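You operate a simulated robot arm through the tools that you are given. There is no shell and no other tool. Be economical: measure what you need, move in short steps, check, and stop when the job is done.

You run a simulated robot arm. Do the job below in one go: nothing can be reset, and whatever is moved stays where it is left.

## Task
Fold the book stand flat, slide it aside and dust where it stood.
Fine: slide it toward the door end; use the teal duster and put it back. What is to be rubbed or washed off counts as gone when no trace of it is left.

Only the result counts: the job must be done as asked and must still hold three seconds after the hand-in. Knocking over, shifting, dropping, spilling or breaking anything else fails it. Flat cloth is picked up by pressing the open fingertips on it (5 to 10 N) and closing them slowly along it; thin cloth reads only 2 to 8 mm in the jaws.

## Robot
A 7-joint arm with a two-finger parallel gripper, fixed in place. Base frame: the origin is at the foot of the arm, x ahead of it, y to its left, z up; the work surface is at about z = 800. Units: mm, degrees, N and s.
With the tool pointing down near the work surface it reaches from about 220 to 740 mm from the base axis. Its first joint turns from -166.0 to 166.0 degrees. Payload 1.57 kg.
The tool frame sits at the grasp point between the pads (the TCP): z along the fingers, y along the line on which they close. The tips reach 30 mm beyond it. The gripper opens to 110 mm. The fingers are 24 mm wide and 12 mm thick; the gripper's body (48 by 112 mm) begins 78 mm behind the TCP.
Orientation is that of the tool frame in the base frame, as [roll, pitch, yaw] about the fixed x, y, z axes, in that order (R = Rz(yaw) Ry(pitch) Rx(roll)). With the fingers straight down and closing along the base's y, the tool's x points along the base's -x, its y along +y and its z along -z.

## Interface
- The arm moves only by the tool move_arm. Its argument "targets" is a list that holds one entry, the list of rows, each a list of 7 numbers: the shift along the base's x, y, z in cm, then the turn, a rotation vector about the base's x, y, z in degrees, then the finger opening in cm, from 0 to 11. In form: [[[x, y, z, rx, ry, rz, gripper], ...]]. A call has 1 to 10 rows; each row shifts and turns the commanded pose from where the row before left it. A row lasts 0.2 s, in which the tool goes at most 50 mm and 8.6 degrees; a call with a longer step from one row to the next is refused whole, and so is a gripper value outside its range. Where a pose cannot be reached the arm comes as near as it can. A force on the tool above 40 N (or 10 N above the force at the start of the call, whichever is more), or a blocked arm, ends the call early, and 0.2 s more pass. The fingers move at their own pace (about 45 mm/s each) and stop on an object; they squeeze with about 33 N. The grip force told is the motor's: it shows also when the fingers shut on nothing. Time passes only in rows, and 0.2 s behind the last, so rows that do not move let the fingers close. The reply holds the time, the measured pose of the TCP, the force on the tool along the base axes, the opening and the grip force, in the units named above and with some noise, with the torque about the TCP (base axes, N m) and any sound that the robot's microphone picked up.
- Cameras (640 x 400 px; columns grow to the right, rows downward): "scene" is fixed at [63.7, -489.6, 1407.5]; the picture's right is [-0.20, -0.98, 0.00], its down [-0.85, 0.17, -0.49] and it looks along [0.49, -0.10, -0.87] (base axes); focal length 290 px, centre (320, 200). "wrist" rides on the gripper at [70, 16, -141] in the tool frame; the picture's right is [-0.23, 0.97, 0.00], its down [-0.86, -0.20, -0.48] and it looks along [-0.47, -0.11, 0.88] (tool axes); focal length 222 px, centre (320, 200). There is no depth. A picture from a camera that has moved, and an enlarged one, comes with that camera's place and axes in the base frame and with its lens. The place of the scene camera against the robot may be out by one fixed shift of up to 25 mm in any direction.
- snapshot(camera): a new picture of that camera. No time passes.
- move_column(by): slides the trunk up (or, below 0, down) by that many mm; the arm rides with it, the base frame stays. It gives what a move gives, with no picture.
- enlarge(camera, box): a new picture of the part [left, top, right, bottom] of that camera's present view, enlarged. No time passes.
- hand_in(): hands the job in; it is judged then, once.

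Work in short steps. Places have to be worked out from the pictures, the camera data and where the tool is seen: move nearer, look again, correct. Check each grasp and each placing, and mend what went wrong. You have 120 turns and 64 pictures in all, those below and enlarged ones among them. Open the gripper and draw the arm clear of the work before you hand the job in, unless the task says otherwise; then end with one line.

The tools are called after ">>>" as a command line: name --argument value ..., lists and objects as JSON in quotes. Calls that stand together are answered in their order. move_arm: Moves the arm, as the interface text tells. Its arguments: {"type":"object","properties":{"targets":{"type":"array","items":{"type":"array","items":{"type":"array","items":{"type":"number"}}}}},"required":["targets"]} The other tools are called the same way: move_column (by) slides the trunk up or down; snapshot (camera) takes a picture; enlarge (camera, box) takes an enlarged picture of a part of a camera's view; hand_in () hands the job in.

At the start:

```text
t: 0.0
tcp_pos: [268.0, -462.0, 1123.1]
orientation: [179.9, -0.1, -179.9]
contact_force: [0.2, 0.0, -0.2]
moment: [0.02, -0.03, -0.01]
opening: 110.0
grip_force: 0.0
trunk travel left (down, up): [-525.0, 65.0]
```

scene: 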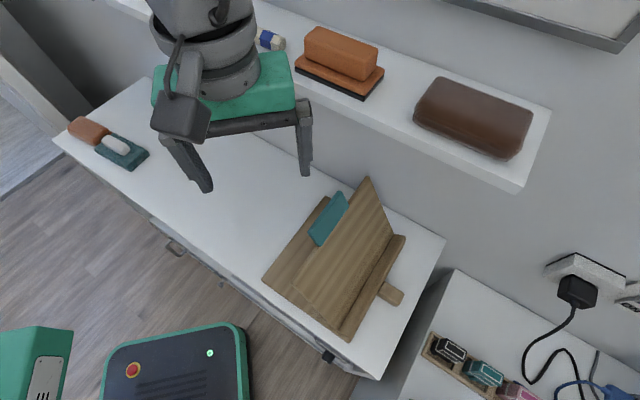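
wrist: 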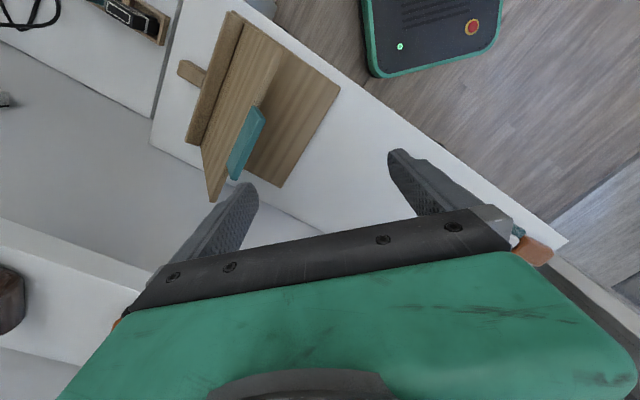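

I'll look closely at the stand, and at the small items at the far end.

>>> enlarge --camera "scene" --box '[230, 160, 460, 390]'

>>> enlarge --camera "scene" --box '[0, 40, 220, 200]'

>>> enlarge --camera "wrist" --box '[140, 0, 360, 220]'

```text
1.74 times, centred on (345, 275) of scene
camera zoom: at [63.7, -489.6, 1407.5], right [-0.2, -0.98, 0.0], down [-0.85, 0.17, -0.49], along [0.49, -0.1, -0.87], focal length 504 px, centre (276, 70)
```

zoom: 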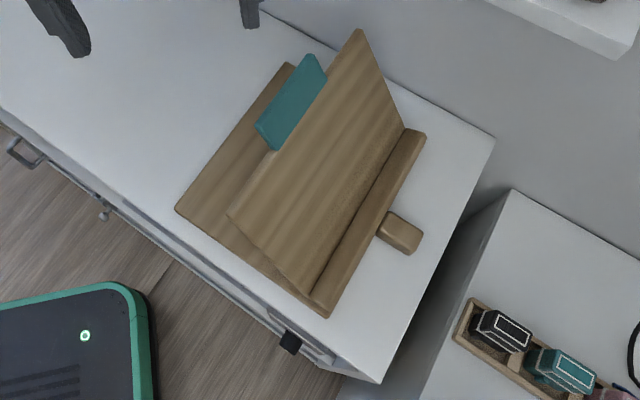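

```text
2.50 times, centred on (110, 120) of scene
camera zoom: at [63.7, -489.6, 1407.5], right [-0.2, -0.98, 0.0], down [-0.85, 0.17, -0.49], along [0.49, -0.1, -0.87], focal length 724 px, centre (845, 400)
```

zoom: 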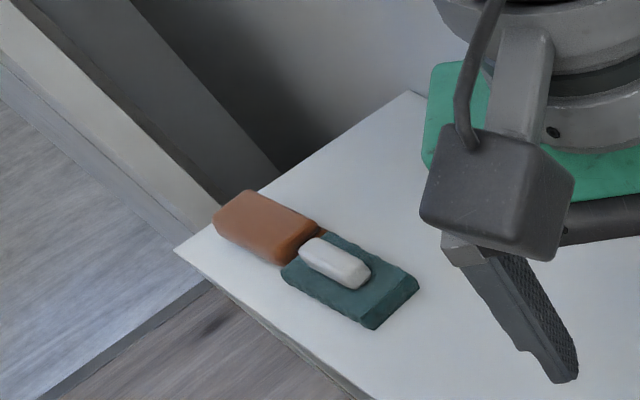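

```text
1.82 times, centred on (250, 110) of wrist
camera zoom: at [196.6, -445.3, 1265.9], right [0.23, 0.97, 0.0], down [0.86, -0.2, 0.48], along [0.47, -0.11, -0.88], focal length 404 px, centre (447, 364)
```

zoom: 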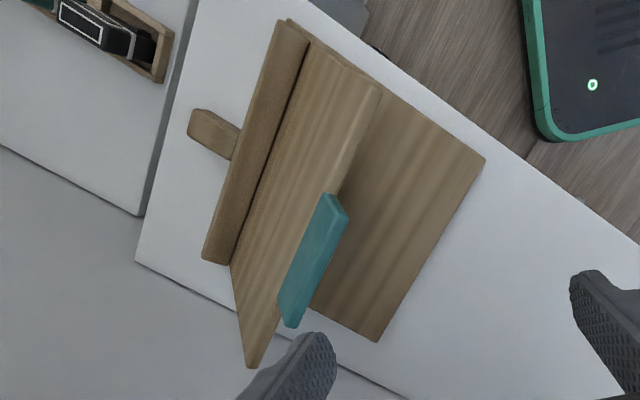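

The cabinet runs diagonally, along about (+x, +y), with the doorway at its far +x/+y end. The stand's panel leans over its base board with a teal piece behind it, so I'll swing the wrist camera to the +y side to see it.

>>> move_arm --targets '[[[0.5, 1.5, 0, 0, 0, -8.5, 11], [0.5, 1.5, 0, 0, 0, -8.5, 11], [0.5, 1.5, 0, 0, 0, -8.5, 11], [0.5, 1.5, 0, 0, 0, -8.5, 11], [0.5, 1.5, 0, 0, 0, -8.5, 11], [0.5, 1.5, 0, 0, 0, -8.5, 11], [0.5, 1.5, 0, 0, 0, -8.5, 11], [0.5, 1.5, 0, 0, 0, -8.5, 11], [0.5, 1.5, 0, 0, 0, -8.5, 11], [0.5, 1.5, 0, 0, 0, -8.5, 11]]]'

>>> snapshot --camera "wrist"

```text
t: 2.2
tcp_pos: [317.3, -312.4, 1124.5]
orientation: [-180.0, 0.0, 94.8]
contact_force: [0.1, 0.3, -0.5]
moment: [0.02, 0.0, 0.03]
opening: 110.0
grip_force: 0.0
trunk travel left (down, up): [-525.0, 65.0]
```

```text
58 pictures are left
camera wrist: at [326.7, -240.6, 1266.7], right [0.99, -0.14, 0.0], down [-0.13, -0.87, 0.48], along [-0.07, -0.47, -0.88], focal length 222 px, centre (320, 200)
```

wrist: 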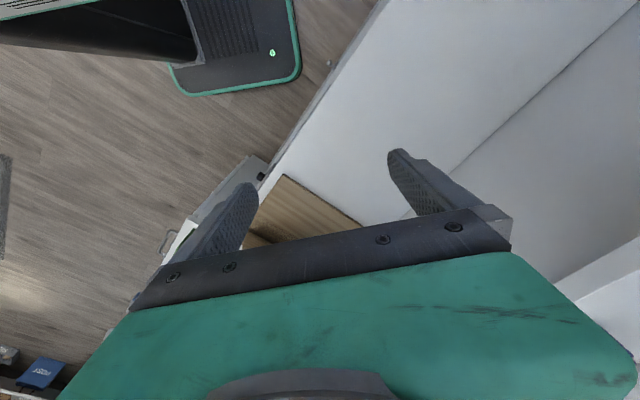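

The gripper covers the forward view, so I'll tilt the tool toward the stand to see its back side.

>>> move_arm --targets '[[[1, 0, 0, -6, 6, 0, 11], [1, 0, 0, -6, 6, 0, 11], [1, 0, 0, -6, 6, 0, 11], [1, 0, 0, -6, 6, 0, 11], [1, 0, 0, -6, 6, 0, 11], [1, 0, 0, -6, 6, 0, 11]]]'

>>> snapshot --camera "wrist"

```text
t: 3.6
tcp_pos: [349.6, -311.2, 1087.3]
orientation: [-142.5, 27.0, 104.3]
contact_force: [0.8, -0.9, 0.2]
moment: [0.03, 0.02, 0.02]
opening: 110.1
grip_force: 0.2
out of reach, approached as far as the arm can: row 5, 6
trunk travel left (down, up): [-525.0, 65.0]
```

```text
57 pictures are left
camera wrist: at [417.9, -180.5, 1149.1], right [0.87, -0.26, -0.42], down [0.26, -0.48, 0.84], along [-0.43, -0.83, -0.35], focal length 222 px, centre (320, 200)
```

wrist: 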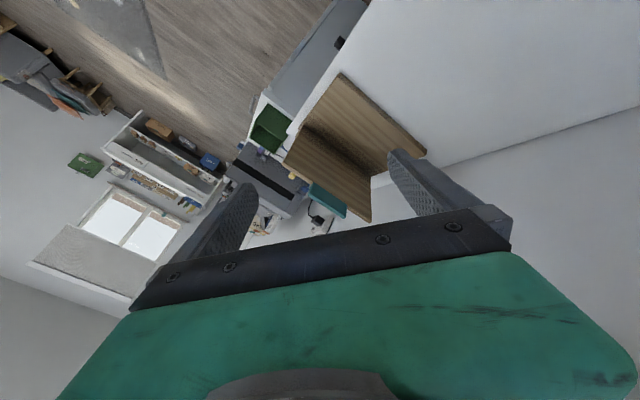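

>>> enlarge --camera "wrist" --box '[240, 60, 440, 240]'

```text
2.22 times, centred on (340, 150) of wrist
camera zoom: at [417.9, -180.5, 1149.1], right [0.87, -0.26, -0.42], down [0.26, -0.48, 0.84], along [-0.43, -0.83, -0.35], focal length 494 px, centre (276, 311)
```

zoom: 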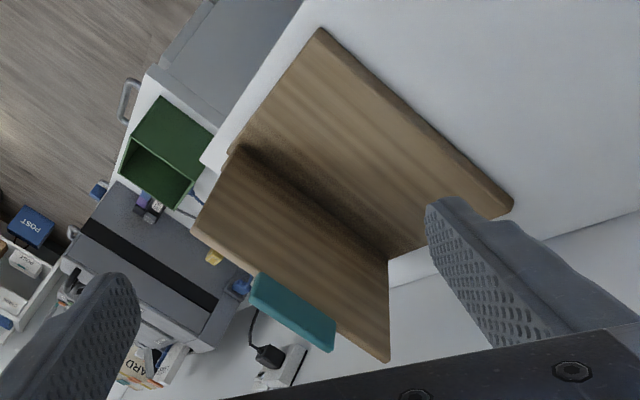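

The teal piece is only a tab on the panel's top edge, and there is no strut, so the panel should fold by pushing its top away from the ledge onto the base. I'll return to vertical and go round to the ledge side.

>>> move_arm --targets '[[[-1, 0, 0.5, 6, -6, 0, 11], [-1, 0, 0.5, 6, -6, 0, 11], [-1, 0, 0.5, 6, -6, 0, 11], [-1, 0, 0.5, 6, -6, 0, 11], [-1, 0, 0.5, 6, -6, 0, 11], [-1, 0, 0, 6, -6, 0, 11]]]'

```text
t: 5.0
tcp_pos: [287.8, -312.4, 1114.7]
orientation: [177.6, -2.2, 94.9]
contact_force: [0.5, 0.4, 0.5]
moment: [-0.05, 0.03, 0.0]
opening: 109.8
grip_force: 0.1
trunk travel left (down, up): [-525.0, 65.0]
```

>>> move_arm --targets '[[[0, -1, 0.5, 0, 0, 8.5, 9], [0, -1, 0.5, 0, 0, 8.5, 6], [0, -1, 0.5, 0, 0, 8.5, 4], [0, -1, 0.5, 0, 0, 8.5, 2], [0, -1, 0.5, 0, 0, 8.5, 0], [0, -1, 0, 0, 0, 8.5, 0], [0, -1, 0, 0, 0, 8.5, 0], [0, -1, 0, 0, 0, 8.5, 0], [0, -1, 0, 0, 0, 8.5, 0], [0, -1, 0, 0, 0, 8.5, 0]]]'

>>> move_arm --targets '[[[0, -1, 0, 0, 0, 8.5, 0], [0, -1, 0, 0, 0, 8.5, 0], [0, -1, 0, 0, 0, 8.5, 0], [-0.5, -1, 0, 0, 0, 8.5, 0], [-0.5, -1, 0, 0, 0, 8.5, 0]]]'

>>> snapshot --camera "wrist"

```text
t: 7.2
tcp_pos: [289.0, -411.0, 1138.5]
orientation: [177.6, -2.0, -179.8]
contact_force: [-0.1, 0.2, 0.6]
moment: [0.04, -0.04, 0.0]
opening: 0.1
grip_force: 21.8
trunk travel left (down, up): [-525.0, 65.0]
```

```text
t: 8.4
tcp_pos: [278.9, -461.3, 1138.9]
orientation: [177.6, -2.0, -137.3]
contact_force: [-0.4, 0.0, 0.0]
moment: [-0.01, 0.0, 0.02]
opening: 0.0
grip_force: 21.3
trunk travel left (down, up): [-525.0, 65.0]
```

```text
55 pictures are left
camera wrist: at [222.9, -495.7, 1284.4], right [-0.49, 0.87, 0.03], down [0.79, 0.43, 0.44], along [0.37, 0.24, -0.9], focal length 222 px, centre (320, 200)
```

wrist: 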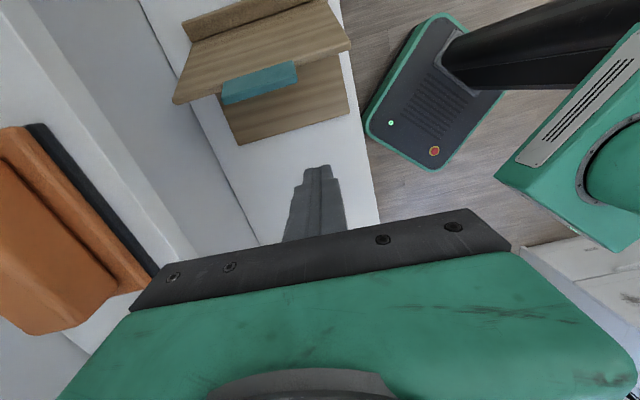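

Triangulating puts the panel hinge near s≈-315 and its top edge near s≈-230, z≈970, where s runs along the cabinet toward the door. The board's centre across the cabinet is t≈565. I'll level the tool and go above the ledge side with closed fingers.

>>> move_arm --targets '[[[-2.1, -3.3, 0, -0.4, -3.1, 2.3, 0], [-2.1, -3.3, 0, 0, 0, 0, 0], [-2.1, -3.3, 0, 0, 0, 0, 0], [-2.1, -3.3, 0, 0, 0, 0, 0], [-2.1, -3.3, -2, 0, 0, 0, 0]]]'

>>> snapshot --camera "wrist"

>>> snapshot --camera "scene"

```text
t: 9.6
tcp_pos: [170.4, -627.9, 1119.0]
orientation: [180.0, 0.0, -135.2]
contact_force: [-0.5, -0.7, 0.6]
moment: [0.02, 0.0, 0.03]
opening: 0.0
grip_force: 21.5
trunk travel left (down, up): [-525.0, 65.0]
```

```text
54 pictures are left
camera wrist: at [109.2, -664.1, 1262.3], right [-0.53, 0.85, 0.0], down [0.75, 0.46, 0.48], along [0.41, 0.25, -0.88], focal length 222 px, centre (320, 200)
```

wrist: 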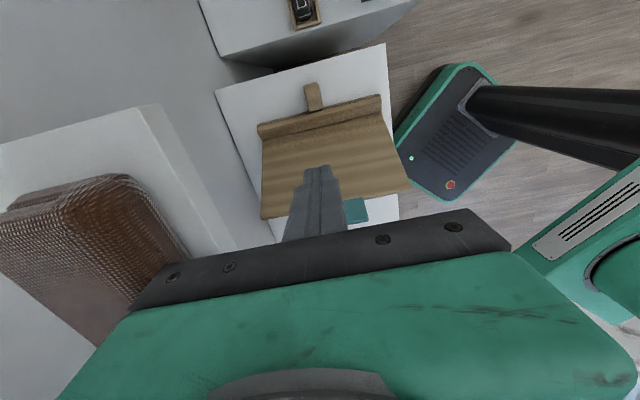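

```text
53 pictures are left
```

scene: 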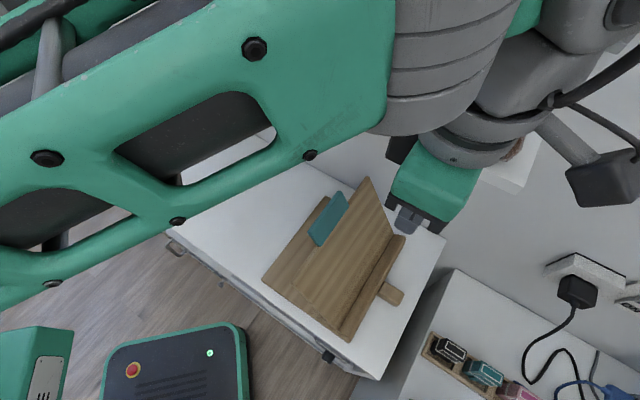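

The wall shelf's front edge is roughly t≈610, z≈1150, uncomfortably close to the hand, so I'll shift about 55 mm away from the wall and descend behind the panel there.

>>> move_arm --targets '[[[-2, 2, 0, 0, 0, 0, 0], [-2, 2, 0, 0, 0, 0, 0], [0, 0, -4, 0, 0, 0, 0], [0, 0, -4, 0, 0, 0, 0], [0, 0, -4, 0, 0, 0, 0], [0, 0, -2.5, 0, 0, 0, 0]]]'

>>> snapshot --camera "wrist"

```text
t: 11.0
tcp_pos: [135.3, -585.1, 972.4]
orientation: [179.9, 0.0, -135.2]
contact_force: [-0.6, -0.1, 0.0]
moment: [-0.01, 0.01, 0.05]
opening: 0.0
grip_force: 21.5
trunk travel left (down, up): [-525.0, 65.0]
```

```text
52 pictures are left
camera wrist: at [73.2, -622.4, 1116.1], right [-0.53, 0.85, 0.0], down [0.75, 0.46, 0.48], along [0.41, 0.25, -0.88], focal length 222 px, centre (320, 200)
```

wrist: 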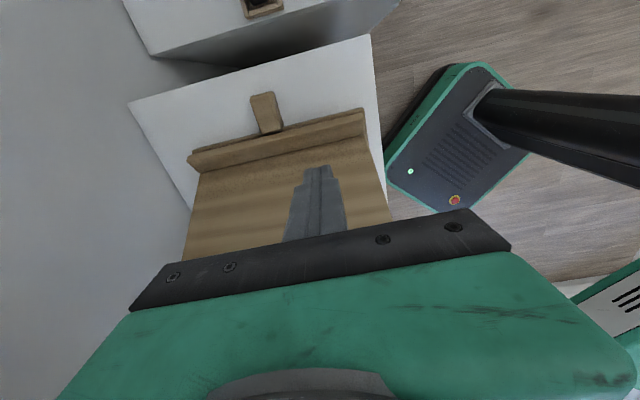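

In position at s≈-318, with the tips 40 mm below the panel's top height. Now I'll push gently toward the door end.

>>> move_arm --targets '[[[1, 1, 0, 0, 0, 0, 0], [1, 1, 0, 0, 0, 0, 0], [1, 1, 0, 0, 0, 0, 0], [0.7, 0.7, 0, 0, 0, 0, 0], [0.7, 0.7, -0.3, 0, 0, 0, 0], [0.7, 0.7, -0.5, 0, 0, 0, 0], [0.7, 0.7, -0.7, 0, 0, 0, 0]]]'

>>> snapshot --camera "scene"

```text
t: 12.6
tcp_pos: [199.7, -557.7, 988.6]
orientation: [179.7, 0.2, -135.2]
contact_force: [0.0, -0.7, -1.1]
moment: [0.02, 0.02, 0.0]
opening: 0.2
grip_force: 20.7
out of reach, approached as far as the arm can: row 1, 2, 3, 4, 5, 6, 7
trunk travel left (down, up): [-525.0, 65.0]
```

```text
51 pictures are left
```

scene: 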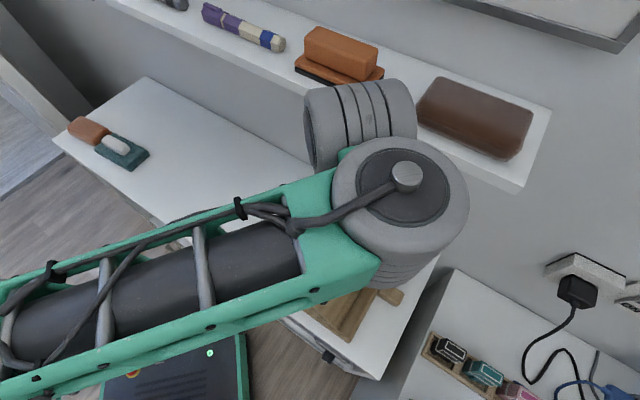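

The arm can't reach that pose with the trunk this high. I'll back off and up, then lower the trunk for a better posture.

>>> move_arm --targets '[[[-2, -2, 2, 0, 0, 0, 0], [-2, -2, 2, 0, 0, 0, 0], [-1, -1, 4, 0, 0, 0, 0], [0, 0, 4, 0, 0, 0, 0], [0, 0, 3, 0, 0, 0, 0]]]'

```text
t: 13.8
tcp_pos: [146.1, -607.8, 1137.5]
orientation: [-180.0, 0.0, -135.1]
contact_force: [-0.1, 0.7, 0.3]
moment: [0.0, -0.03, -0.04]
opening: 0.1
grip_force: 21.5
trunk travel left (down, up): [-525.0, 65.0]
```

>>> move_column --by -120

>>> move_arm --targets '[[[-0.5, 0.5, -2, 0, 0, 0, 0], [-0.5, 0.5, -2, 0, 0, 0, 0], [1, 1, 0, 0, 0, 0, 0], [0.5, 0.5, 0, 0, 0, 0, 0]]]'

```text
t: 15.3
tcp_pos: [148.0, -608.2, 1016.3]
orientation: [180.0, -0.2, -135.2]
contact_force: [0.6, 0.2, 0.8]
moment: [0.03, 0.03, -0.01]
opening: 0.1
grip_force: 21.2
trunk travel left (down, up): [-405.0, 185.0]
```

```text
t: 16.3
tcp_pos: [151.7, -583.9, 978.0]
orientation: [-180.0, 0.0, -135.1]
contact_force: [-0.2, -0.3, -0.2]
moment: [-0.01, 0.01, 0.02]
opening: 0.0
grip_force: 21.8
trunk travel left (down, up): [-405.0, 185.0]
```

>>> move_arm --targets '[[[-1, -1, 2, 0, 0, 0, 0], [0, 0, 4, 0, 0, 0, 0], [0, 0, 4, 0, 0, 0, 0], [0, 0, 4, 0, 0, 0, 0], [0, 0, 3, 0, 0, 0, 0]]]'

>>> move_column --by -150

>>> move_arm --targets '[[[0.3, 0.3, -1.5, 0, 0, 0, 0], [0.3, 0.3, -1.5, 0, 0, 0, 0]]]'

```text
t: 17.5
tcp_pos: [139.2, -571.3, 1131.2]
orientation: [179.8, 0.1, -135.0]
contact_force: [0.1, 0.0, -0.6]
moment: [0.07, 0.01, 0.01]
opening: 0.1
grip_force: 21.3
out of reach, approached as far as the arm can: row 4, 5
trunk travel left (down, up): [-405.0, 185.0]
```

```text
t: 19.2
tcp_pos: [139.7, -569.8, 982.5]
orientation: [-180.0, -0.1, -135.3]
contact_force: [0.0, 0.7, 0.7]
moment: [0.0, 0.0, -0.04]
opening: 0.0
grip_force: 20.9
trunk travel left (down, up): [-255.0, 335.0]
```

```text
t: 19.9
tcp_pos: [145.7, -565.2, 952.7]
orientation: [-180.0, -0.2, -135.2]
contact_force: [-0.3, -0.1, 0.1]
moment: [-0.02, 0.0, -0.02]
opening: 0.0
grip_force: 21.2
trunk travel left (down, up): [-255.0, 335.0]
```

Reachable now, with the tips at z≈923 and s≈-297. Pushing the panel.

>>> move_arm --targets '[[[0.7, 0.7, 0, 0, 0, 0, 0], [0.7, 0.7, 0, 0, 0, 0, 0], [0.7, 0.7, 0, 0, 0, 0, 0], [0.7, 0.7, 0, 0, 0, 0, 0], [0.5, 0.5, 0, 0, 0, 0, 0], [0.5, 0.5, 0, 0, 0, 0, 0]]]'

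>>> snapshot --camera "scene"

>>> snapshot --camera "wrist"

```text
t: 21.2
tcp_pos: [182.6, -526.9, 953.6]
orientation: [180.0, 0.0, -135.2]
contact_force: [-1.3, -0.2, 0.4]
moment: [-0.01, 0.01, 0.0]
opening: 0.2
grip_force: 21.3
trunk travel left (down, up): [-255.0, 335.0]
```

```text
50 pictures are left
```

scene: 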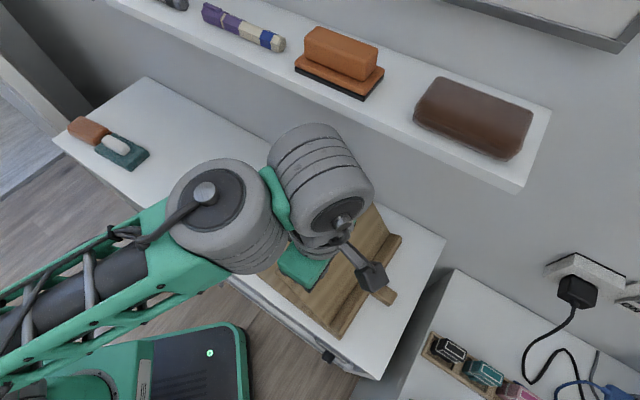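

```text
49 pictures are left
camera wrist: at [121.0, -562.8, 1096.7], right [-0.53, 0.85, 0.0], down [0.75, 0.46, 0.48], along [0.41, 0.25, -0.88], focal length 222 px, centre (320, 200)
```

wrist: 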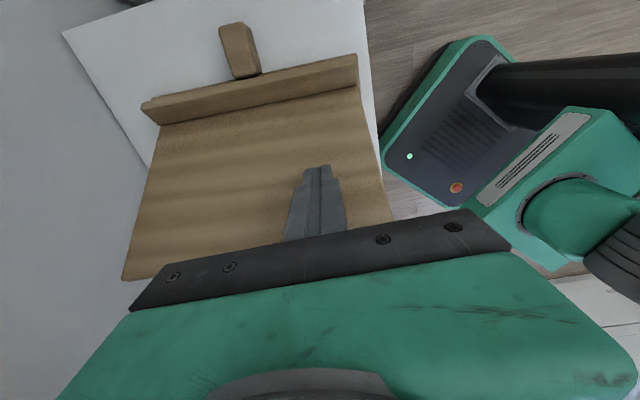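

Little force, and the panel seems to be giving. I'll continue along the fold arc.

>>> move_arm --targets '[[[0.6, 0.6, -0.5, 0, 0, 0, 0], [0.6, 0.6, -0.5, 0, 0, 0, 0], [0.6, 0.6, -0.7, 0, 0, 0, 0], [0.6, 0.6, -0.7, 0, 0, 0, 0], [0.5, 0.5, -0.9, 0, 0, 0, 0], [0.5, 0.5, -1.0, 0, 0, 0, 0]]]'

>>> snapshot --camera "wrist"

```text
t: 22.6
tcp_pos: [217.8, -491.4, 909.2]
orientation: [-180.0, -0.1, -135.1]
contact_force: [-0.5, -0.5, 0.6]
moment: [0.0, -0.01, 0.01]
opening: 0.0
grip_force: 21.7
trunk travel left (down, up): [-255.0, 335.0]
```

```text
48 pictures are left
camera wrist: at [155.3, -528.2, 1051.9], right [-0.53, 0.85, 0.0], down [0.75, 0.46, 0.48], along [0.41, 0.25, -0.88], focal length 222 px, centre (320, 200)
```

wrist: 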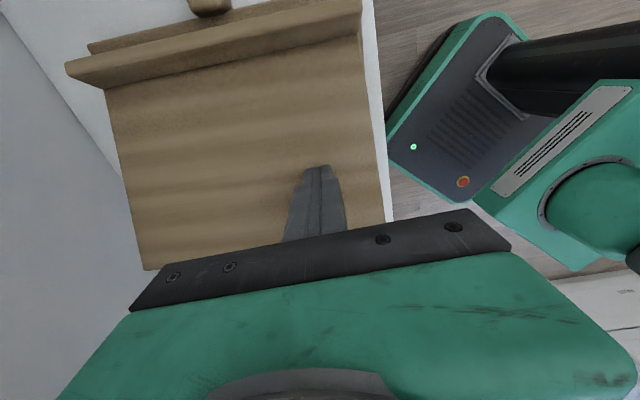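

>>> move_arm --targets '[[[0.3, 0.3, -0.9, 0, 0, 0, 0], [0.3, 0.3, -0.9, 0, 0, 0, 0], [0.2, 0.2, -0.9, 0, 0, 0, 0], [0.1, 0.1, -0.8, 0, 0, 0, 0]]]'

>>> snapshot --camera "wrist"

```text
t: 23.6
tcp_pos: [226.3, -484.2, 873.9]
orientation: [179.9, -0.1, -135.1]
contact_force: [0.3, 0.2, -1.0]
moment: [0.0, 0.01, 0.02]
opening: 0.2
grip_force: 20.7
trunk travel left (down, up): [-255.0, 335.0]
```

```text
47 pictures are left
camera wrist: at [164.2, -519.7, 1017.5], right [-0.53, 0.85, 0.0], down [0.75, 0.46, 0.48], along [0.41, 0.25, -0.88], focal length 222 px, centre (320, 200)
```

wrist: 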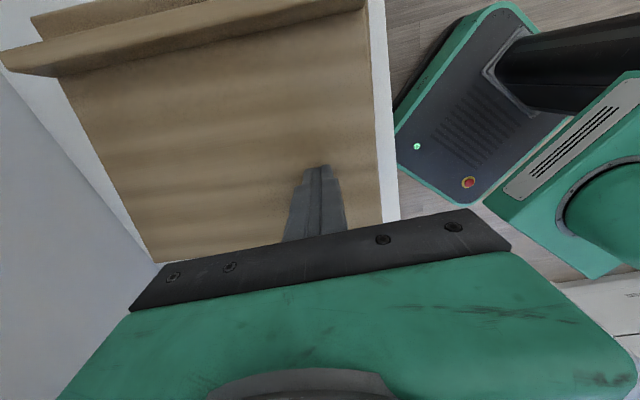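

>>> move_arm --targets '[[[0, 0, -0.5, 0, 0, 0, 0], [0, 0, -0.4, 0, 0, 0, 0], [0, 0, -0.3, 0, 0, 0, 0]]]'

```text
t: 24.4
tcp_pos: [225.6, -483.8, 862.6]
orientation: [180.0, -0.2, -135.2]
contact_force: [1.1, 1.0, 0.7]
moment: [0.01, -0.03, 0.0]
opening: 0.0
grip_force: 21.2
trunk travel left (down, up): [-255.0, 335.0]
```

>>> move_arm --targets '[[[0, 0, -0.3, 0, 0, 0, 0], [0, 0, -0.3, 0, 0, 0, 0], [0, 0, -0.2, 0, 0, 0, 0]]]'

>>> snapshot --camera "scene"

```text
t: 25.2
tcp_pos: [225.2, -482.1, 857.3]
orientation: [-179.7, -0.2, -135.3]
contact_force: [-0.4, 0.1, 15.4]
moment: [0.08, -0.03, 0.01]
opening: 0.2
grip_force: 21.4
trunk travel left (down, up): [-255.0, 335.0]
```

```text
46 pictures are left
```

scene: 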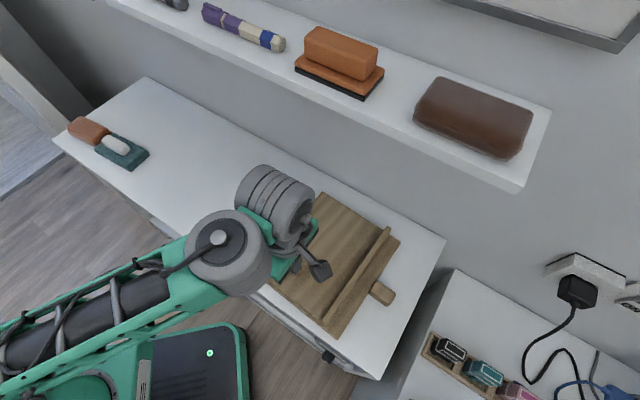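

Contact at 15 N with the panel lying flat, its top at about z 827. I'll rise and move clear to check that it stays flat.

>>> move_arm --targets '[[[0, 0, 1, 0, 0, 0, 0], [0, 0, 3, 0, 0, 0, 0], [0, 0, 4, 0, 0, 0, 0], [2, 2, 3, 0, 0, 0, 0], [3, 3, 2, 0, 0, 0, 0], [3, 3, 0, 0, 0, 0, 0], [3, 3, 0, 0, 0, 0, 0]]]'

>>> snapshot --camera "wrist"

>>> snapshot --camera "scene"

```text
t: 26.1
tcp_pos: [223.3, -468.0, 859.5]
orientation: [171.8, 4.2, -134.6]
contact_force: [2.0, -1.7, 15.4]
moment: [-0.23, -0.04, 0.0]
opening: 0.0
grip_force: 21.0
trunk travel left (down, up): [-255.0, 335.0]
stopped in row 4: the force on the tool passed its limit at 100 N (the readings are from after the stop); the commanded pose is now the measured one
```

```text
45 pictures are left
camera wrist: at [169.0, -526.8, 997.5], right [-0.53, 0.83, 0.15], down [0.77, 0.4, 0.51], along [0.36, 0.39, -0.85], focal length 222 px, centre (320, 200)
```

wrist: 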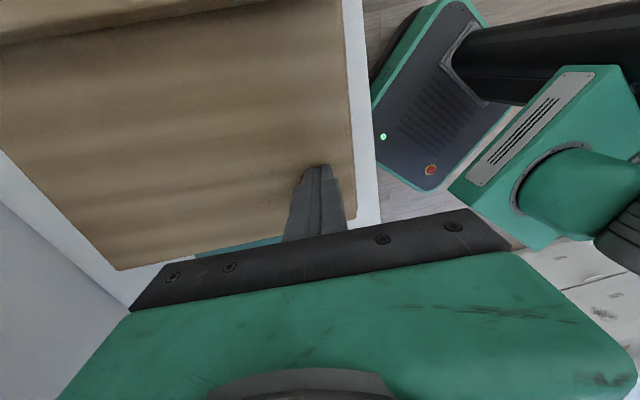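

```text
44 pictures are left
```

scene: 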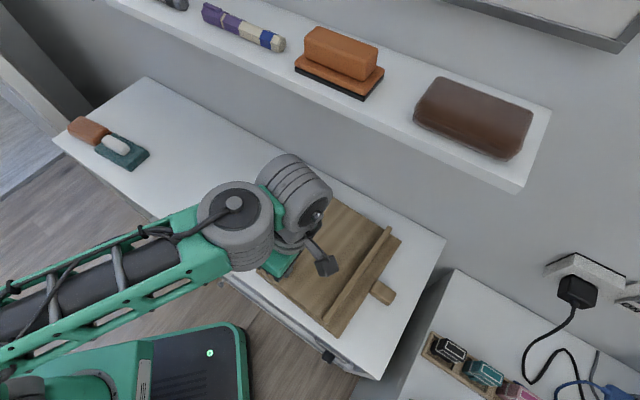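

Odd: the arm tilted the tool on the way up and pressed down. The stand looks unmoved. I'll rise in small steps and check.

>>> move_arm --targets '[[[0, 0, 0.5, 0, 0, 0, 0], [0, 0, 0.5, 0, 0, 0, 0], [0, 0, 1, 0, 0, 0, 0]]]'

```text
t: 26.9
tcp_pos: [222.7, -468.7, 875.6]
orientation: [171.3, 4.3, -134.7]
contact_force: [-0.5, 0.0, -0.5]
moment: [0.03, 0.02, 0.0]
opening: 0.0
grip_force: 21.2
trunk travel left (down, up): [-255.0, 335.0]
```

>>> move_arm --targets '[[[0, 0, 1, 0, 0, 0, 0], [0, 0, 1.5, 0, 0, 0, 0], [0, 0, 2, -3, -1, 0, 0], [0, 0, 2, -3, -1, 0, 0], [0, 0, 2, -3, -1, 0, 0]]]'

```text
t: 28.1
tcp_pos: [223.1, -467.6, 960.2]
orientation: [-180.0, 0.0, -134.3]
contact_force: [-0.8, 0.2, 0.0]
moment: [-0.01, 0.01, 0.01]
opening: 0.0
grip_force: 21.4
trunk travel left (down, up): [-255.0, 335.0]
```

>>> move_arm --targets '[[[1.5, 1.5, 1, 0, 0, 0, 0], [1.5, 1.5, 1, 0, 0, 0, 0], [1.5, 1.5, 1, 0, 0, 0, 0], [1.5, 1.5, 0, 0, 0, 0, 0]]]'

>>> snapshot --camera "wrist"

```text
t: 29.1
tcp_pos: [283.8, -409.5, 990.1]
orientation: [179.8, -0.1, -134.5]
contact_force: [0.1, 0.9, -0.4]
moment: [0.03, 0.02, 0.0]
opening: 0.1
grip_force: 22.1
trunk travel left (down, up): [-255.0, 335.0]
```

```text
43 pictures are left
camera wrist: at [221.8, -446.4, 1133.0], right [-0.54, 0.84, 0.0], down [0.74, 0.47, 0.48], along [0.4, 0.26, -0.88], focal length 222 px, centre (320, 200)
```

wrist: 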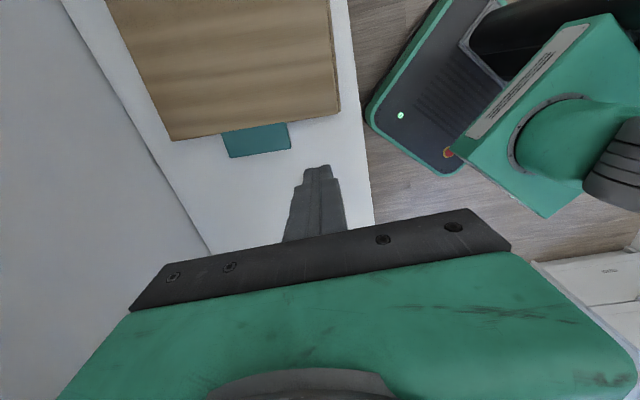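

The stand is flat, with the tab lying past the edge. Next I'll go back round the ledge side with fingers open to straddle the peg and push the ledge, staying low and away from the shelf.

>>> move_arm --targets '[[[-2.2, -2.4, 0, 0, 0, 0, 2], [-2.2, -2.4, 0, 0, 0, 0, 4], [-2.2, -2.4, 0, 0, 0, 0, 6], [-2.2, -2.4, 0, 0, 0, 0, 8], [-2.2, -2.4, 0, 0, 0, 0, 10], [-2.2, -2.4, 0, 0, 0, 0, 11], [-2.2, -2.4, 0, 0, 0, 0, 11], [-2.2, -2.4, 0, 0, 0, 0, 11], [-2.5, -2.4, 0, 0, 0, 0, 11]]]'

>>> snapshot --camera "wrist"

>>> snapshot --camera "scene"

```text
t: 31.1
tcp_pos: [87.0, -584.3, 970.5]
orientation: [179.9, 0.0, -134.3]
contact_force: [0.6, 0.6, -0.5]
moment: [-0.02, 0.01, -0.02]
opening: 110.3
grip_force: 0.1
out of reach, approached as far as the arm can: row 7, 8, 9
trunk travel left (down, up): [-255.0, 335.0]
```

```text
42 pictures are left
camera wrist: at [25.2, -621.4, 1113.1], right [-0.54, 0.84, 0.0], down [0.74, 0.47, 0.48], along [0.4, 0.26, -0.88], focal length 222 px, centre (320, 200)
```

wrist: 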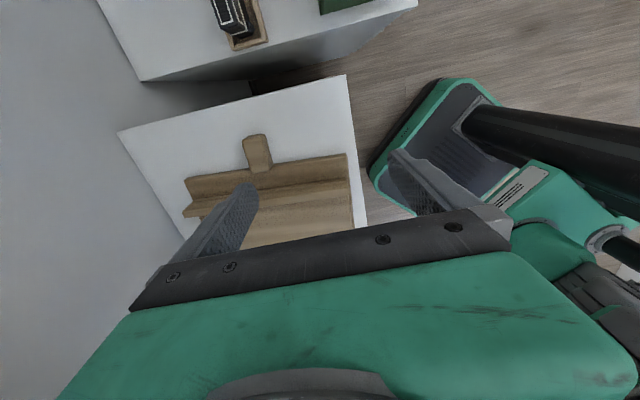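

```text
41 pictures are left
```

scene: 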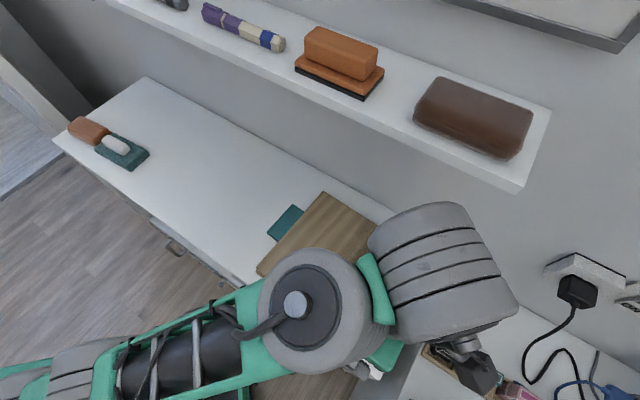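

At this height the arm is fully stretched toward the cabinet's end, so I'll descend beside the stand first and see if reach improves.

>>> move_arm --targets '[[[0, 0, -2, 0, 0, 0, 11], [0, 0, -2, 0, 0, 0, 11], [0, 0, -2, 0, 0, 0, 11], [0, 0, -1.5, 0, 0, 0, 11], [-0.5, -1, 0, 0, 0, 0, 11], [-0.5, -2, 0, 0, 0, 0, 11], [0, -2, 0, 0, 0, 0, 11]]]'

```text
t: 32.7
tcp_pos: [75.9, -627.6, 893.5]
orientation: [180.0, -0.1, -134.3]
contact_force: [0.5, -0.1, 0.9]
moment: [-0.04, -0.03, -0.01]
opening: 110.1
grip_force: 0.1
out of reach, approached as far as the arm can: row 7
trunk travel left (down, up): [-255.0, 335.0]
```

>>> move_arm --targets '[[[1.1, -0.5, -0.5, 0, 0, 0, 11], [1.1, -0.8, -0.5, 0, 0, 0, 11], [1.0, -0.8, -0.5, 0, 0, 0, 11]]]'

>>> snapshot --camera "wrist"

>>> snapshot --camera "scene"

```text
t: 33.5
tcp_pos: [107.8, -632.1, 869.3]
orientation: [179.9, 0.0, -134.3]
contact_force: [0.4, -0.4, 0.4]
moment: [-0.01, 0.02, 0.0]
opening: 110.1
grip_force: 0.0
out of reach, approached as far as the arm can: row 2, 3
trunk travel left (down, up): [-255.0, 335.0]
```

```text
40 pictures are left
camera wrist: at [46.7, -670.4, 1012.7], right [-0.54, 0.84, 0.0], down [0.74, 0.47, 0.48], along [0.4, 0.26, -0.88], focal length 222 px, centre (320, 200)
```

wrist: 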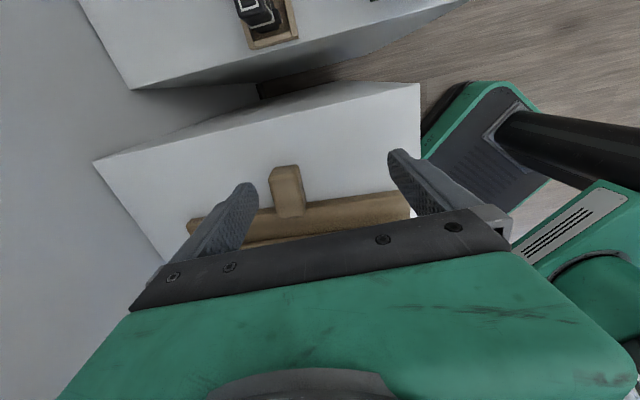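

```text
39 pictures are left
```

scene: 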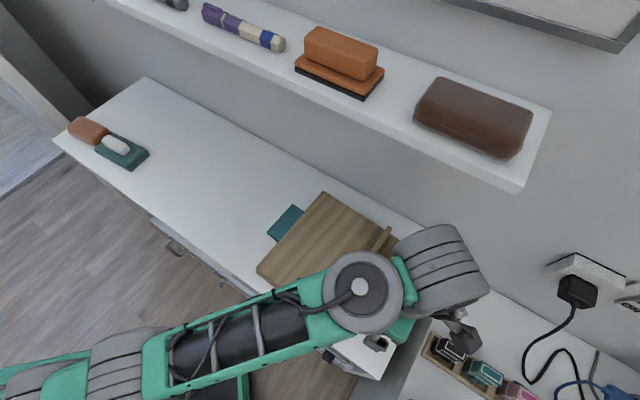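

The fingers straddle the peg (t 541–570) with inner faces at t≈468 and 578. I'll descend to z_tip≈808 behind the ledge.

>>> move_arm --targets '[[[0, 0, -1, 0, 0, 0, 11], [0, 0, -1, 0, 0, 0, 11], [0, 0, -1, 0, 0, 0, 11]]]'

>>> snapshot --camera "wrist"

```text
t: 34.3
tcp_pos: [108.7, -632.9, 839.3]
orientation: [-179.9, 0.0, -134.4]
contact_force: [-0.6, -0.6, 0.1]
moment: [0.01, 0.01, 0.02]
opening: 110.3
grip_force: 0.1
trunk travel left (down, up): [-255.0, 335.0]
```

```text
38 pictures are left
camera wrist: at [46.6, -670.3, 982.0], right [-0.54, 0.84, 0.0], down [0.74, 0.47, 0.48], along [0.4, 0.26, -0.88], focal length 222 px, centre (320, 200)
```

wrist: 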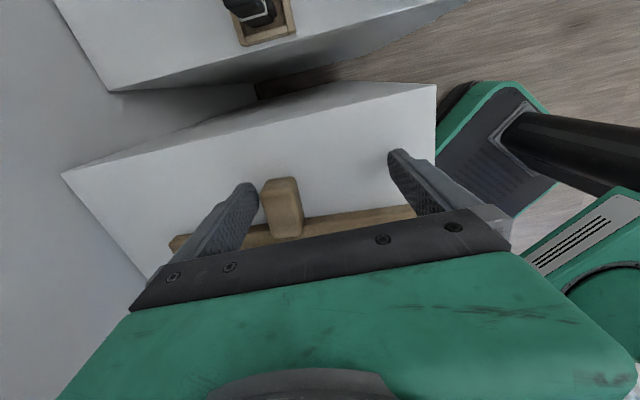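

Clear of the peg and at the right height. Pushing along +s.

>>> move_arm --targets '[[[0.6, 0.6, 0, 0, 0, 0, 11], [0.6, 0.6, 0, 0, 0, 0, 11], [0.6, 0.6, 0, 0, 0, 0, 11], [0.6, 0.6, 0, 0, 0, 0, 11], [0.6, 0.6, 0, 0, 0, 0, 11], [0.6, 0.6, 0, 0, 0, 0, 11], [0.6, 0.6, 0, 0, 0, 0, 11]]]'

>>> snapshot --camera "scene"

>>> snapshot --camera "wrist"

```text
t: 35.9
tcp_pos: [149.9, -591.3, 840.7]
orientation: [180.0, -0.1, -134.3]
contact_force: [-1.9, -0.9, 1.4]
moment: [-0.06, -0.01, -0.1]
opening: 110.0
grip_force: 0.1
trunk travel left (down, up): [-255.0, 335.0]
```

```text
37 pictures are left
```

scene: 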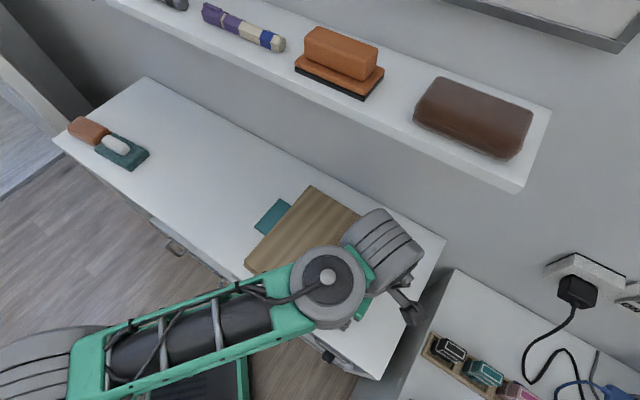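

```text
36 pictures are left
camera wrist: at [88.4, -629.3, 982.7], right [-0.54, 0.84, 0.0], down [0.74, 0.47, 0.48], along [0.4, 0.26, -0.88], focal length 222 px, centre (320, 200)
```

wrist: 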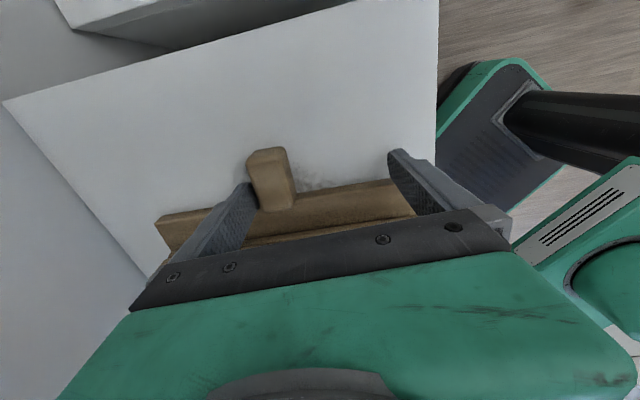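

The stand slides with about 2 N, and dust shows behind it. Continuing.

>>> move_arm --targets '[[[0.7, 0.7, 0, 0, 0, 0, 11], [0.7, 0.7, 0, 0, 0, 0, 11], [0.7, 0.7, 0, 0, 0, 0, 11], [0.7, 0.7, 0, 0, 0, 0, 11], [0.7, 0.7, 0, 0, 0, 0, 11], [0.7, 0.7, 0, 0, 0, 0, 11], [0.7, 0.7, 0, 0, 0, 0, 11], [0.7, 0.7, 0, 0, 0, 0, 11]]]'

>>> snapshot --camera "wrist"

```text
t: 37.7
tcp_pos: [206.3, -534.6, 839.2]
orientation: [179.9, 0.0, -134.4]
contact_force: [1.0, -1.1, 0.7]
moment: [0.02, 0.0, 0.02]
opening: 109.9
grip_force: 0.1
trunk travel left (down, up): [-255.0, 335.0]
```

```text
35 pictures are left
camera wrist: at [145.3, -572.5, 982.7], right [-0.54, 0.84, 0.0], down [0.74, 0.47, 0.48], along [0.4, 0.26, -0.88], focal length 222 px, centre (320, 200)
```

wrist: 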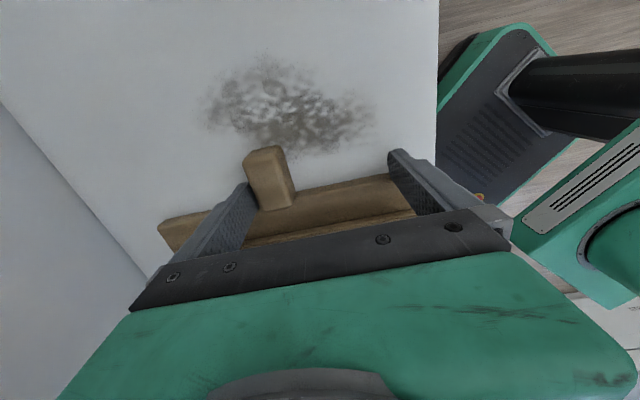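

>>> move_arm --targets '[[[0.7, 0.7, 0, 0, 0, 0, 11], [0.7, 0.7, 0, 0, 0, 0, 11], [0.7, 0.7, 0, 0, 0, 0, 11], [0.7, 0.7, 0, 0, 0, 0, 11], [0.7, 0.7, 0, 0, 0, 0, 11], [0.7, 0.7, 0, 0, 0, 0, 11], [0.7, 0.7, 0, 0, 0, 0, 11], [0.7, 0.7, 0, 0, 0, 0, 11]]]'

>>> move_arm --targets '[[[0.7, 0.7, 0, 0, 0, 0, 11], [0.7, 0.7, 0, 0, 0, 0, 11], [0.7, 0.7, 0, 0, 0, 0, 11], [0.7, 0.7, 0, 0, 0, 0, 11], [0.7, 0.7, 0, 0, 0, 0, 11], [0.7, 0.7, 0, 0, 0, 0, 11], [0.7, 0.7, 0, 0, 0, 0, 11], [0.7, 0.7, 0, 0, 0, 0, 11]]]'

>>> snapshot --camera "wrist"

>>> snapshot --camera "scene"

```text
t: 39.5
tcp_pos: [261.3, -478.6, 839.5]
orientation: [179.9, 0.1, -134.3]
contact_force: [-0.4, -1.4, 0.6]
moment: [-0.02, 0.01, 0.02]
opening: 109.8
grip_force: 0.1
trunk travel left (down, up): [-255.0, 335.0]
```

```text
t: 41.3
tcp_pos: [317.7, -421.5, 840.0]
orientation: [180.0, 0.0, -134.3]
contact_force: [-1.2, -0.6, 1.0]
moment: [-0.07, -0.01, -0.12]
opening: 109.7
grip_force: 0.0
trunk travel left (down, up): [-255.0, 335.0]
```

```text
34 pictures are left
camera wrist: at [256.5, -460.2, 982.8], right [-0.54, 0.84, 0.0], down [0.74, 0.47, 0.48], along [0.4, 0.26, -0.88], focal length 222 px, centre (320, 200)
```

wrist: 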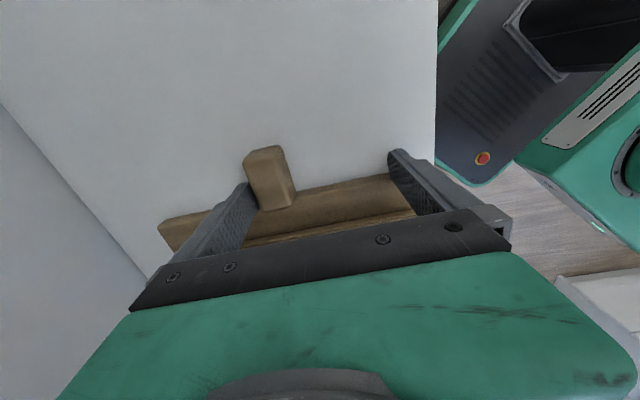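

```text
33 pictures are left
```

scene: 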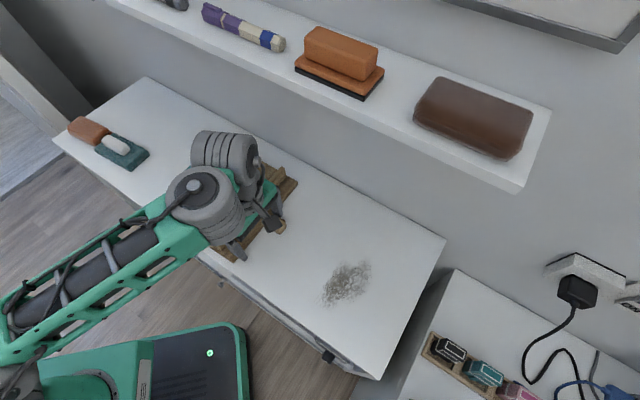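

The stand is about 275 mm along and the dust patch is exposed. I'll back off and rise gently.

>>> move_arm --targets '[[[-0.7, -0.7, 0, 0, 0, 0, 11], [-1, -1, 0, 0, 0, 0, 11], [-1, -1, 0.5, 0, 0, 0, 11], [-1, -1, 1, 0, 0, 0, 11], [0, 0, 2, 0, 0, 0, 11], [0, 0, 2, 0, 0, 0, 11], [0, 0, 2, 0, 0, 0, 11], [0, 0, 2, 0, 0, 0, 11], [0, 0, 2, 0, 0, 0, 11]]]'

>>> enlarge --camera "scene" --box '[40, 90, 200, 190]'

```text
t: 43.3
tcp_pos: [281.1, -460.3, 954.1]
orientation: [179.9, 0.0, -134.3]
contact_force: [-0.2, 0.0, 0.3]
moment: [0.01, 0.01, -0.01]
opening: 109.9
grip_force: 0.0
trunk travel left (down, up): [-255.0, 335.0]
```

```text
4.00 times, centred on (120, 140) of scene
camera zoom: at [63.7, -489.6, 1407.5], right [-0.2, -0.98, 0.0], down [-0.85, 0.17, -0.49], along [0.49, -0.1, -0.87], focal length 1158 px, centre (1120, 440)
```

zoom: 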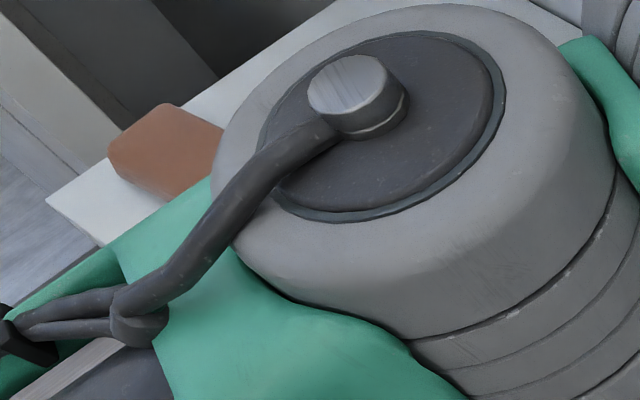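

The duster lies at about (646, -80), roughly 130×65 mm along the cabinet, with the white handle on top. I'll travel to it in steps, staying away from the shelf.

>>> move_arm --targets '[[[1.5, 3, 0, 0, 0, 0, 11], [1.8, 3.2, 0, 0, 0, 0, 11], [2.2, 3.2, 0, 0, 0, 0, 11], [2.2, 3.2, 0, 0, 0, 0, 11], [2.2, 3.2, 0, 0, 0, 0, 11], [2.2, 3.2, 0, 0, 0, 0, 11], [2.2, 3.2, 0, 0, 0, 0, 11]]]'

>>> move_arm --targets '[[[2.5, 2.5, 0, 0, 0, 0, 11], [2.5, 2.5, 0, 0, 0, 0, 11], [2.5, 2.5, 0, 0, 0, 0, 11], [2.5, 2.5, 0, 0, 0, 0, 11], [2.5, 2.5, 0, 0, 0, 0, 11]]]'

>>> snapshot --camera "wrist"

>>> snapshot --camera "scene"

```text
t: 44.9
tcp_pos: [422.4, -236.5, 954.3]
orientation: [-180.0, 0.0, -134.4]
contact_force: [0.0, 0.9, -0.8]
moment: [0.02, -0.03, -0.02]
opening: 109.7
grip_force: 0.1
trunk travel left (down, up): [-255.0, 335.0]
```

```text
t: 46.1
tcp_pos: [547.5, -112.2, 956.4]
orientation: [180.0, 0.0, -134.3]
contact_force: [0.6, -1.1, 1.1]
moment: [0.03, 0.0, 0.03]
opening: 110.1
grip_force: 0.1
trunk travel left (down, up): [-255.0, 335.0]
```

```text
31 pictures are left
camera wrist: at [486.4, -149.7, 1097.9], right [-0.54, 0.84, 0.0], down [0.74, 0.47, 0.48], along [0.4, 0.26, -0.88], focal length 222 px, centre (320, 200)
```

wrist: 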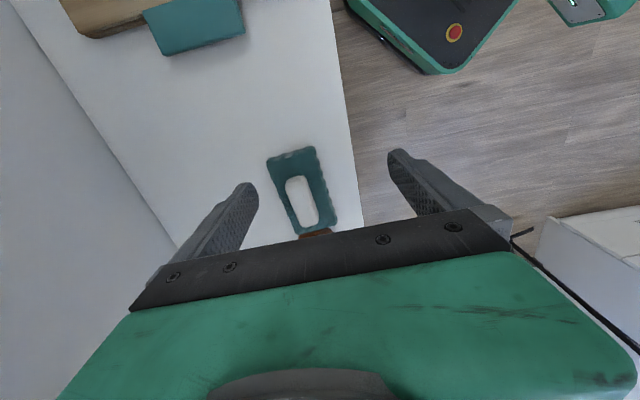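

```text
30 pictures are left
```

scene: 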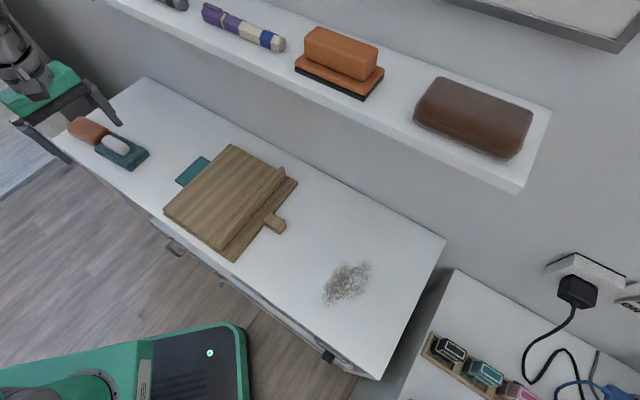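

Both are clear: the stand is on the cabinet well short of the duster, and the handle centre is about (623, -87), aligned with my tool. I'll move above it and descend part way.

>>> move_arm --targets '[[[2.5, 0.8, 0, 0, 0, 0, 9], [2.5, 0.8, 0, 0, 0, 0, 7], [2.5, 0.9, 0, 0, 0, 0, 6], [0, 0, -2, 0, 0, 0, 6], [0, 0, -2, 0, 0, 0, 6], [0, 0, -2, 0, 0, 0, 6]]]'

>>> enlarge --camera "wrist" --box '[200, 100, 440, 250]'

>>> enlarge --camera "scene" --box '[40, 90, 200, 190]'

```text
t: 47.5
tcp_pos: [621.5, -86.7, 895.3]
orientation: [179.9, 0.1, -134.2]
contact_force: [-0.3, -0.1, 0.7]
moment: [-0.02, 0.01, 0.01]
opening: 60.0
grip_force: 0.1
trunk travel left (down, up): [-255.0, 335.0]
```

```text
2.67 times, centred on (320, 175) of wrist
camera zoom: at [560.8, -124.8, 1037.7], right [-0.54, 0.84, 0.0], down [0.74, 0.47, 0.48], along [0.4, 0.26, -0.88], focal length 592 px, centre (320, 267)
```

zoom: 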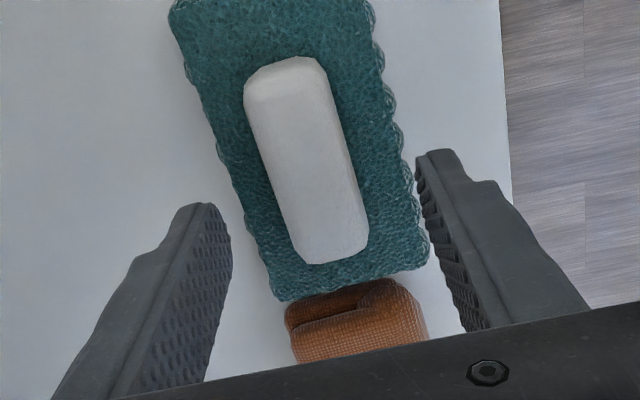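

```text
4.00 times, centred on (120, 140) of scene
camera zoom: at [63.7, -489.6, 1407.5], right [-0.2, -0.98, 0.0], down [-0.85, 0.17, -0.49], along [0.49, -0.1, -0.87], focal length 1158 px, centre (1120, 440)
```

zoom: 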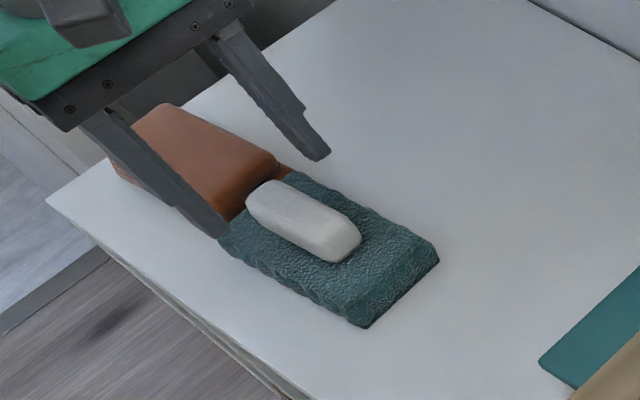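

Aligned within a few millimetres. I'll descend slowly, stopping when the tips near the pad.

>>> move_arm --targets '[[[-0.1, -0.2, -1, 0, 0, 0, 5], [0, 0, -1, 0, 0, 0, 5], [0, 0, -1, 0, 0, 0, 5], [0, 0, -0.7, 0, 0, 0, 5], [0, 0, -0.5, 0, 0, 0, 5]]]'

>>> enlarge --camera "scene" --box '[40, 90, 200, 190]'

>>> enlarge --camera "wrist" --box '[200, 100, 440, 250]'

```text
t: 48.7
tcp_pos: [622.0, -88.8, 854.7]
orientation: [-180.0, 0.0, -134.4]
contact_force: [0.2, 0.6, 4.8]
moment: [0.06, 0.04, 0.01]
opening: 49.9
grip_force: 0.1
trunk travel left (down, up): [-255.0, 335.0]
```

```text
4.00 times, centred on (120, 140) of scene
camera zoom: at [63.7, -489.6, 1407.5], right [-0.2, -0.98, 0.0], down [-0.85, 0.17, -0.49], along [0.49, -0.1, -0.87], focal length 1158 px, centre (1120, 440)
```

zoom: 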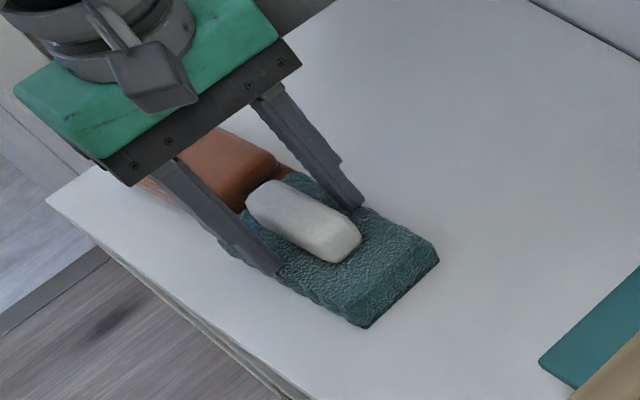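

```text
2.67 times, centred on (320, 175) of wrist
camera zoom: at [561.2, -126.3, 996.7], right [-0.54, 0.84, 0.0], down [0.74, 0.47, 0.48], along [0.4, 0.26, -0.88], focal length 592 px, centre (320, 267)
```

zoom: 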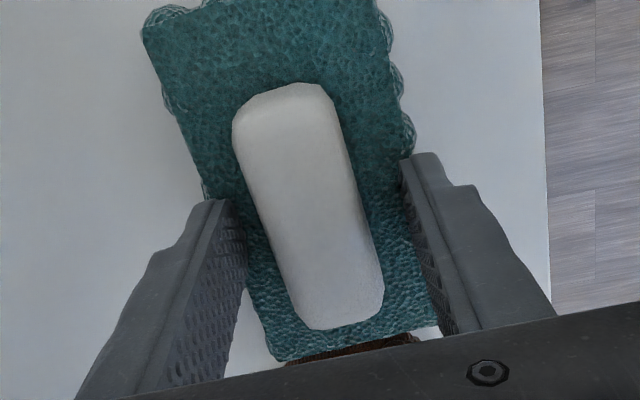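

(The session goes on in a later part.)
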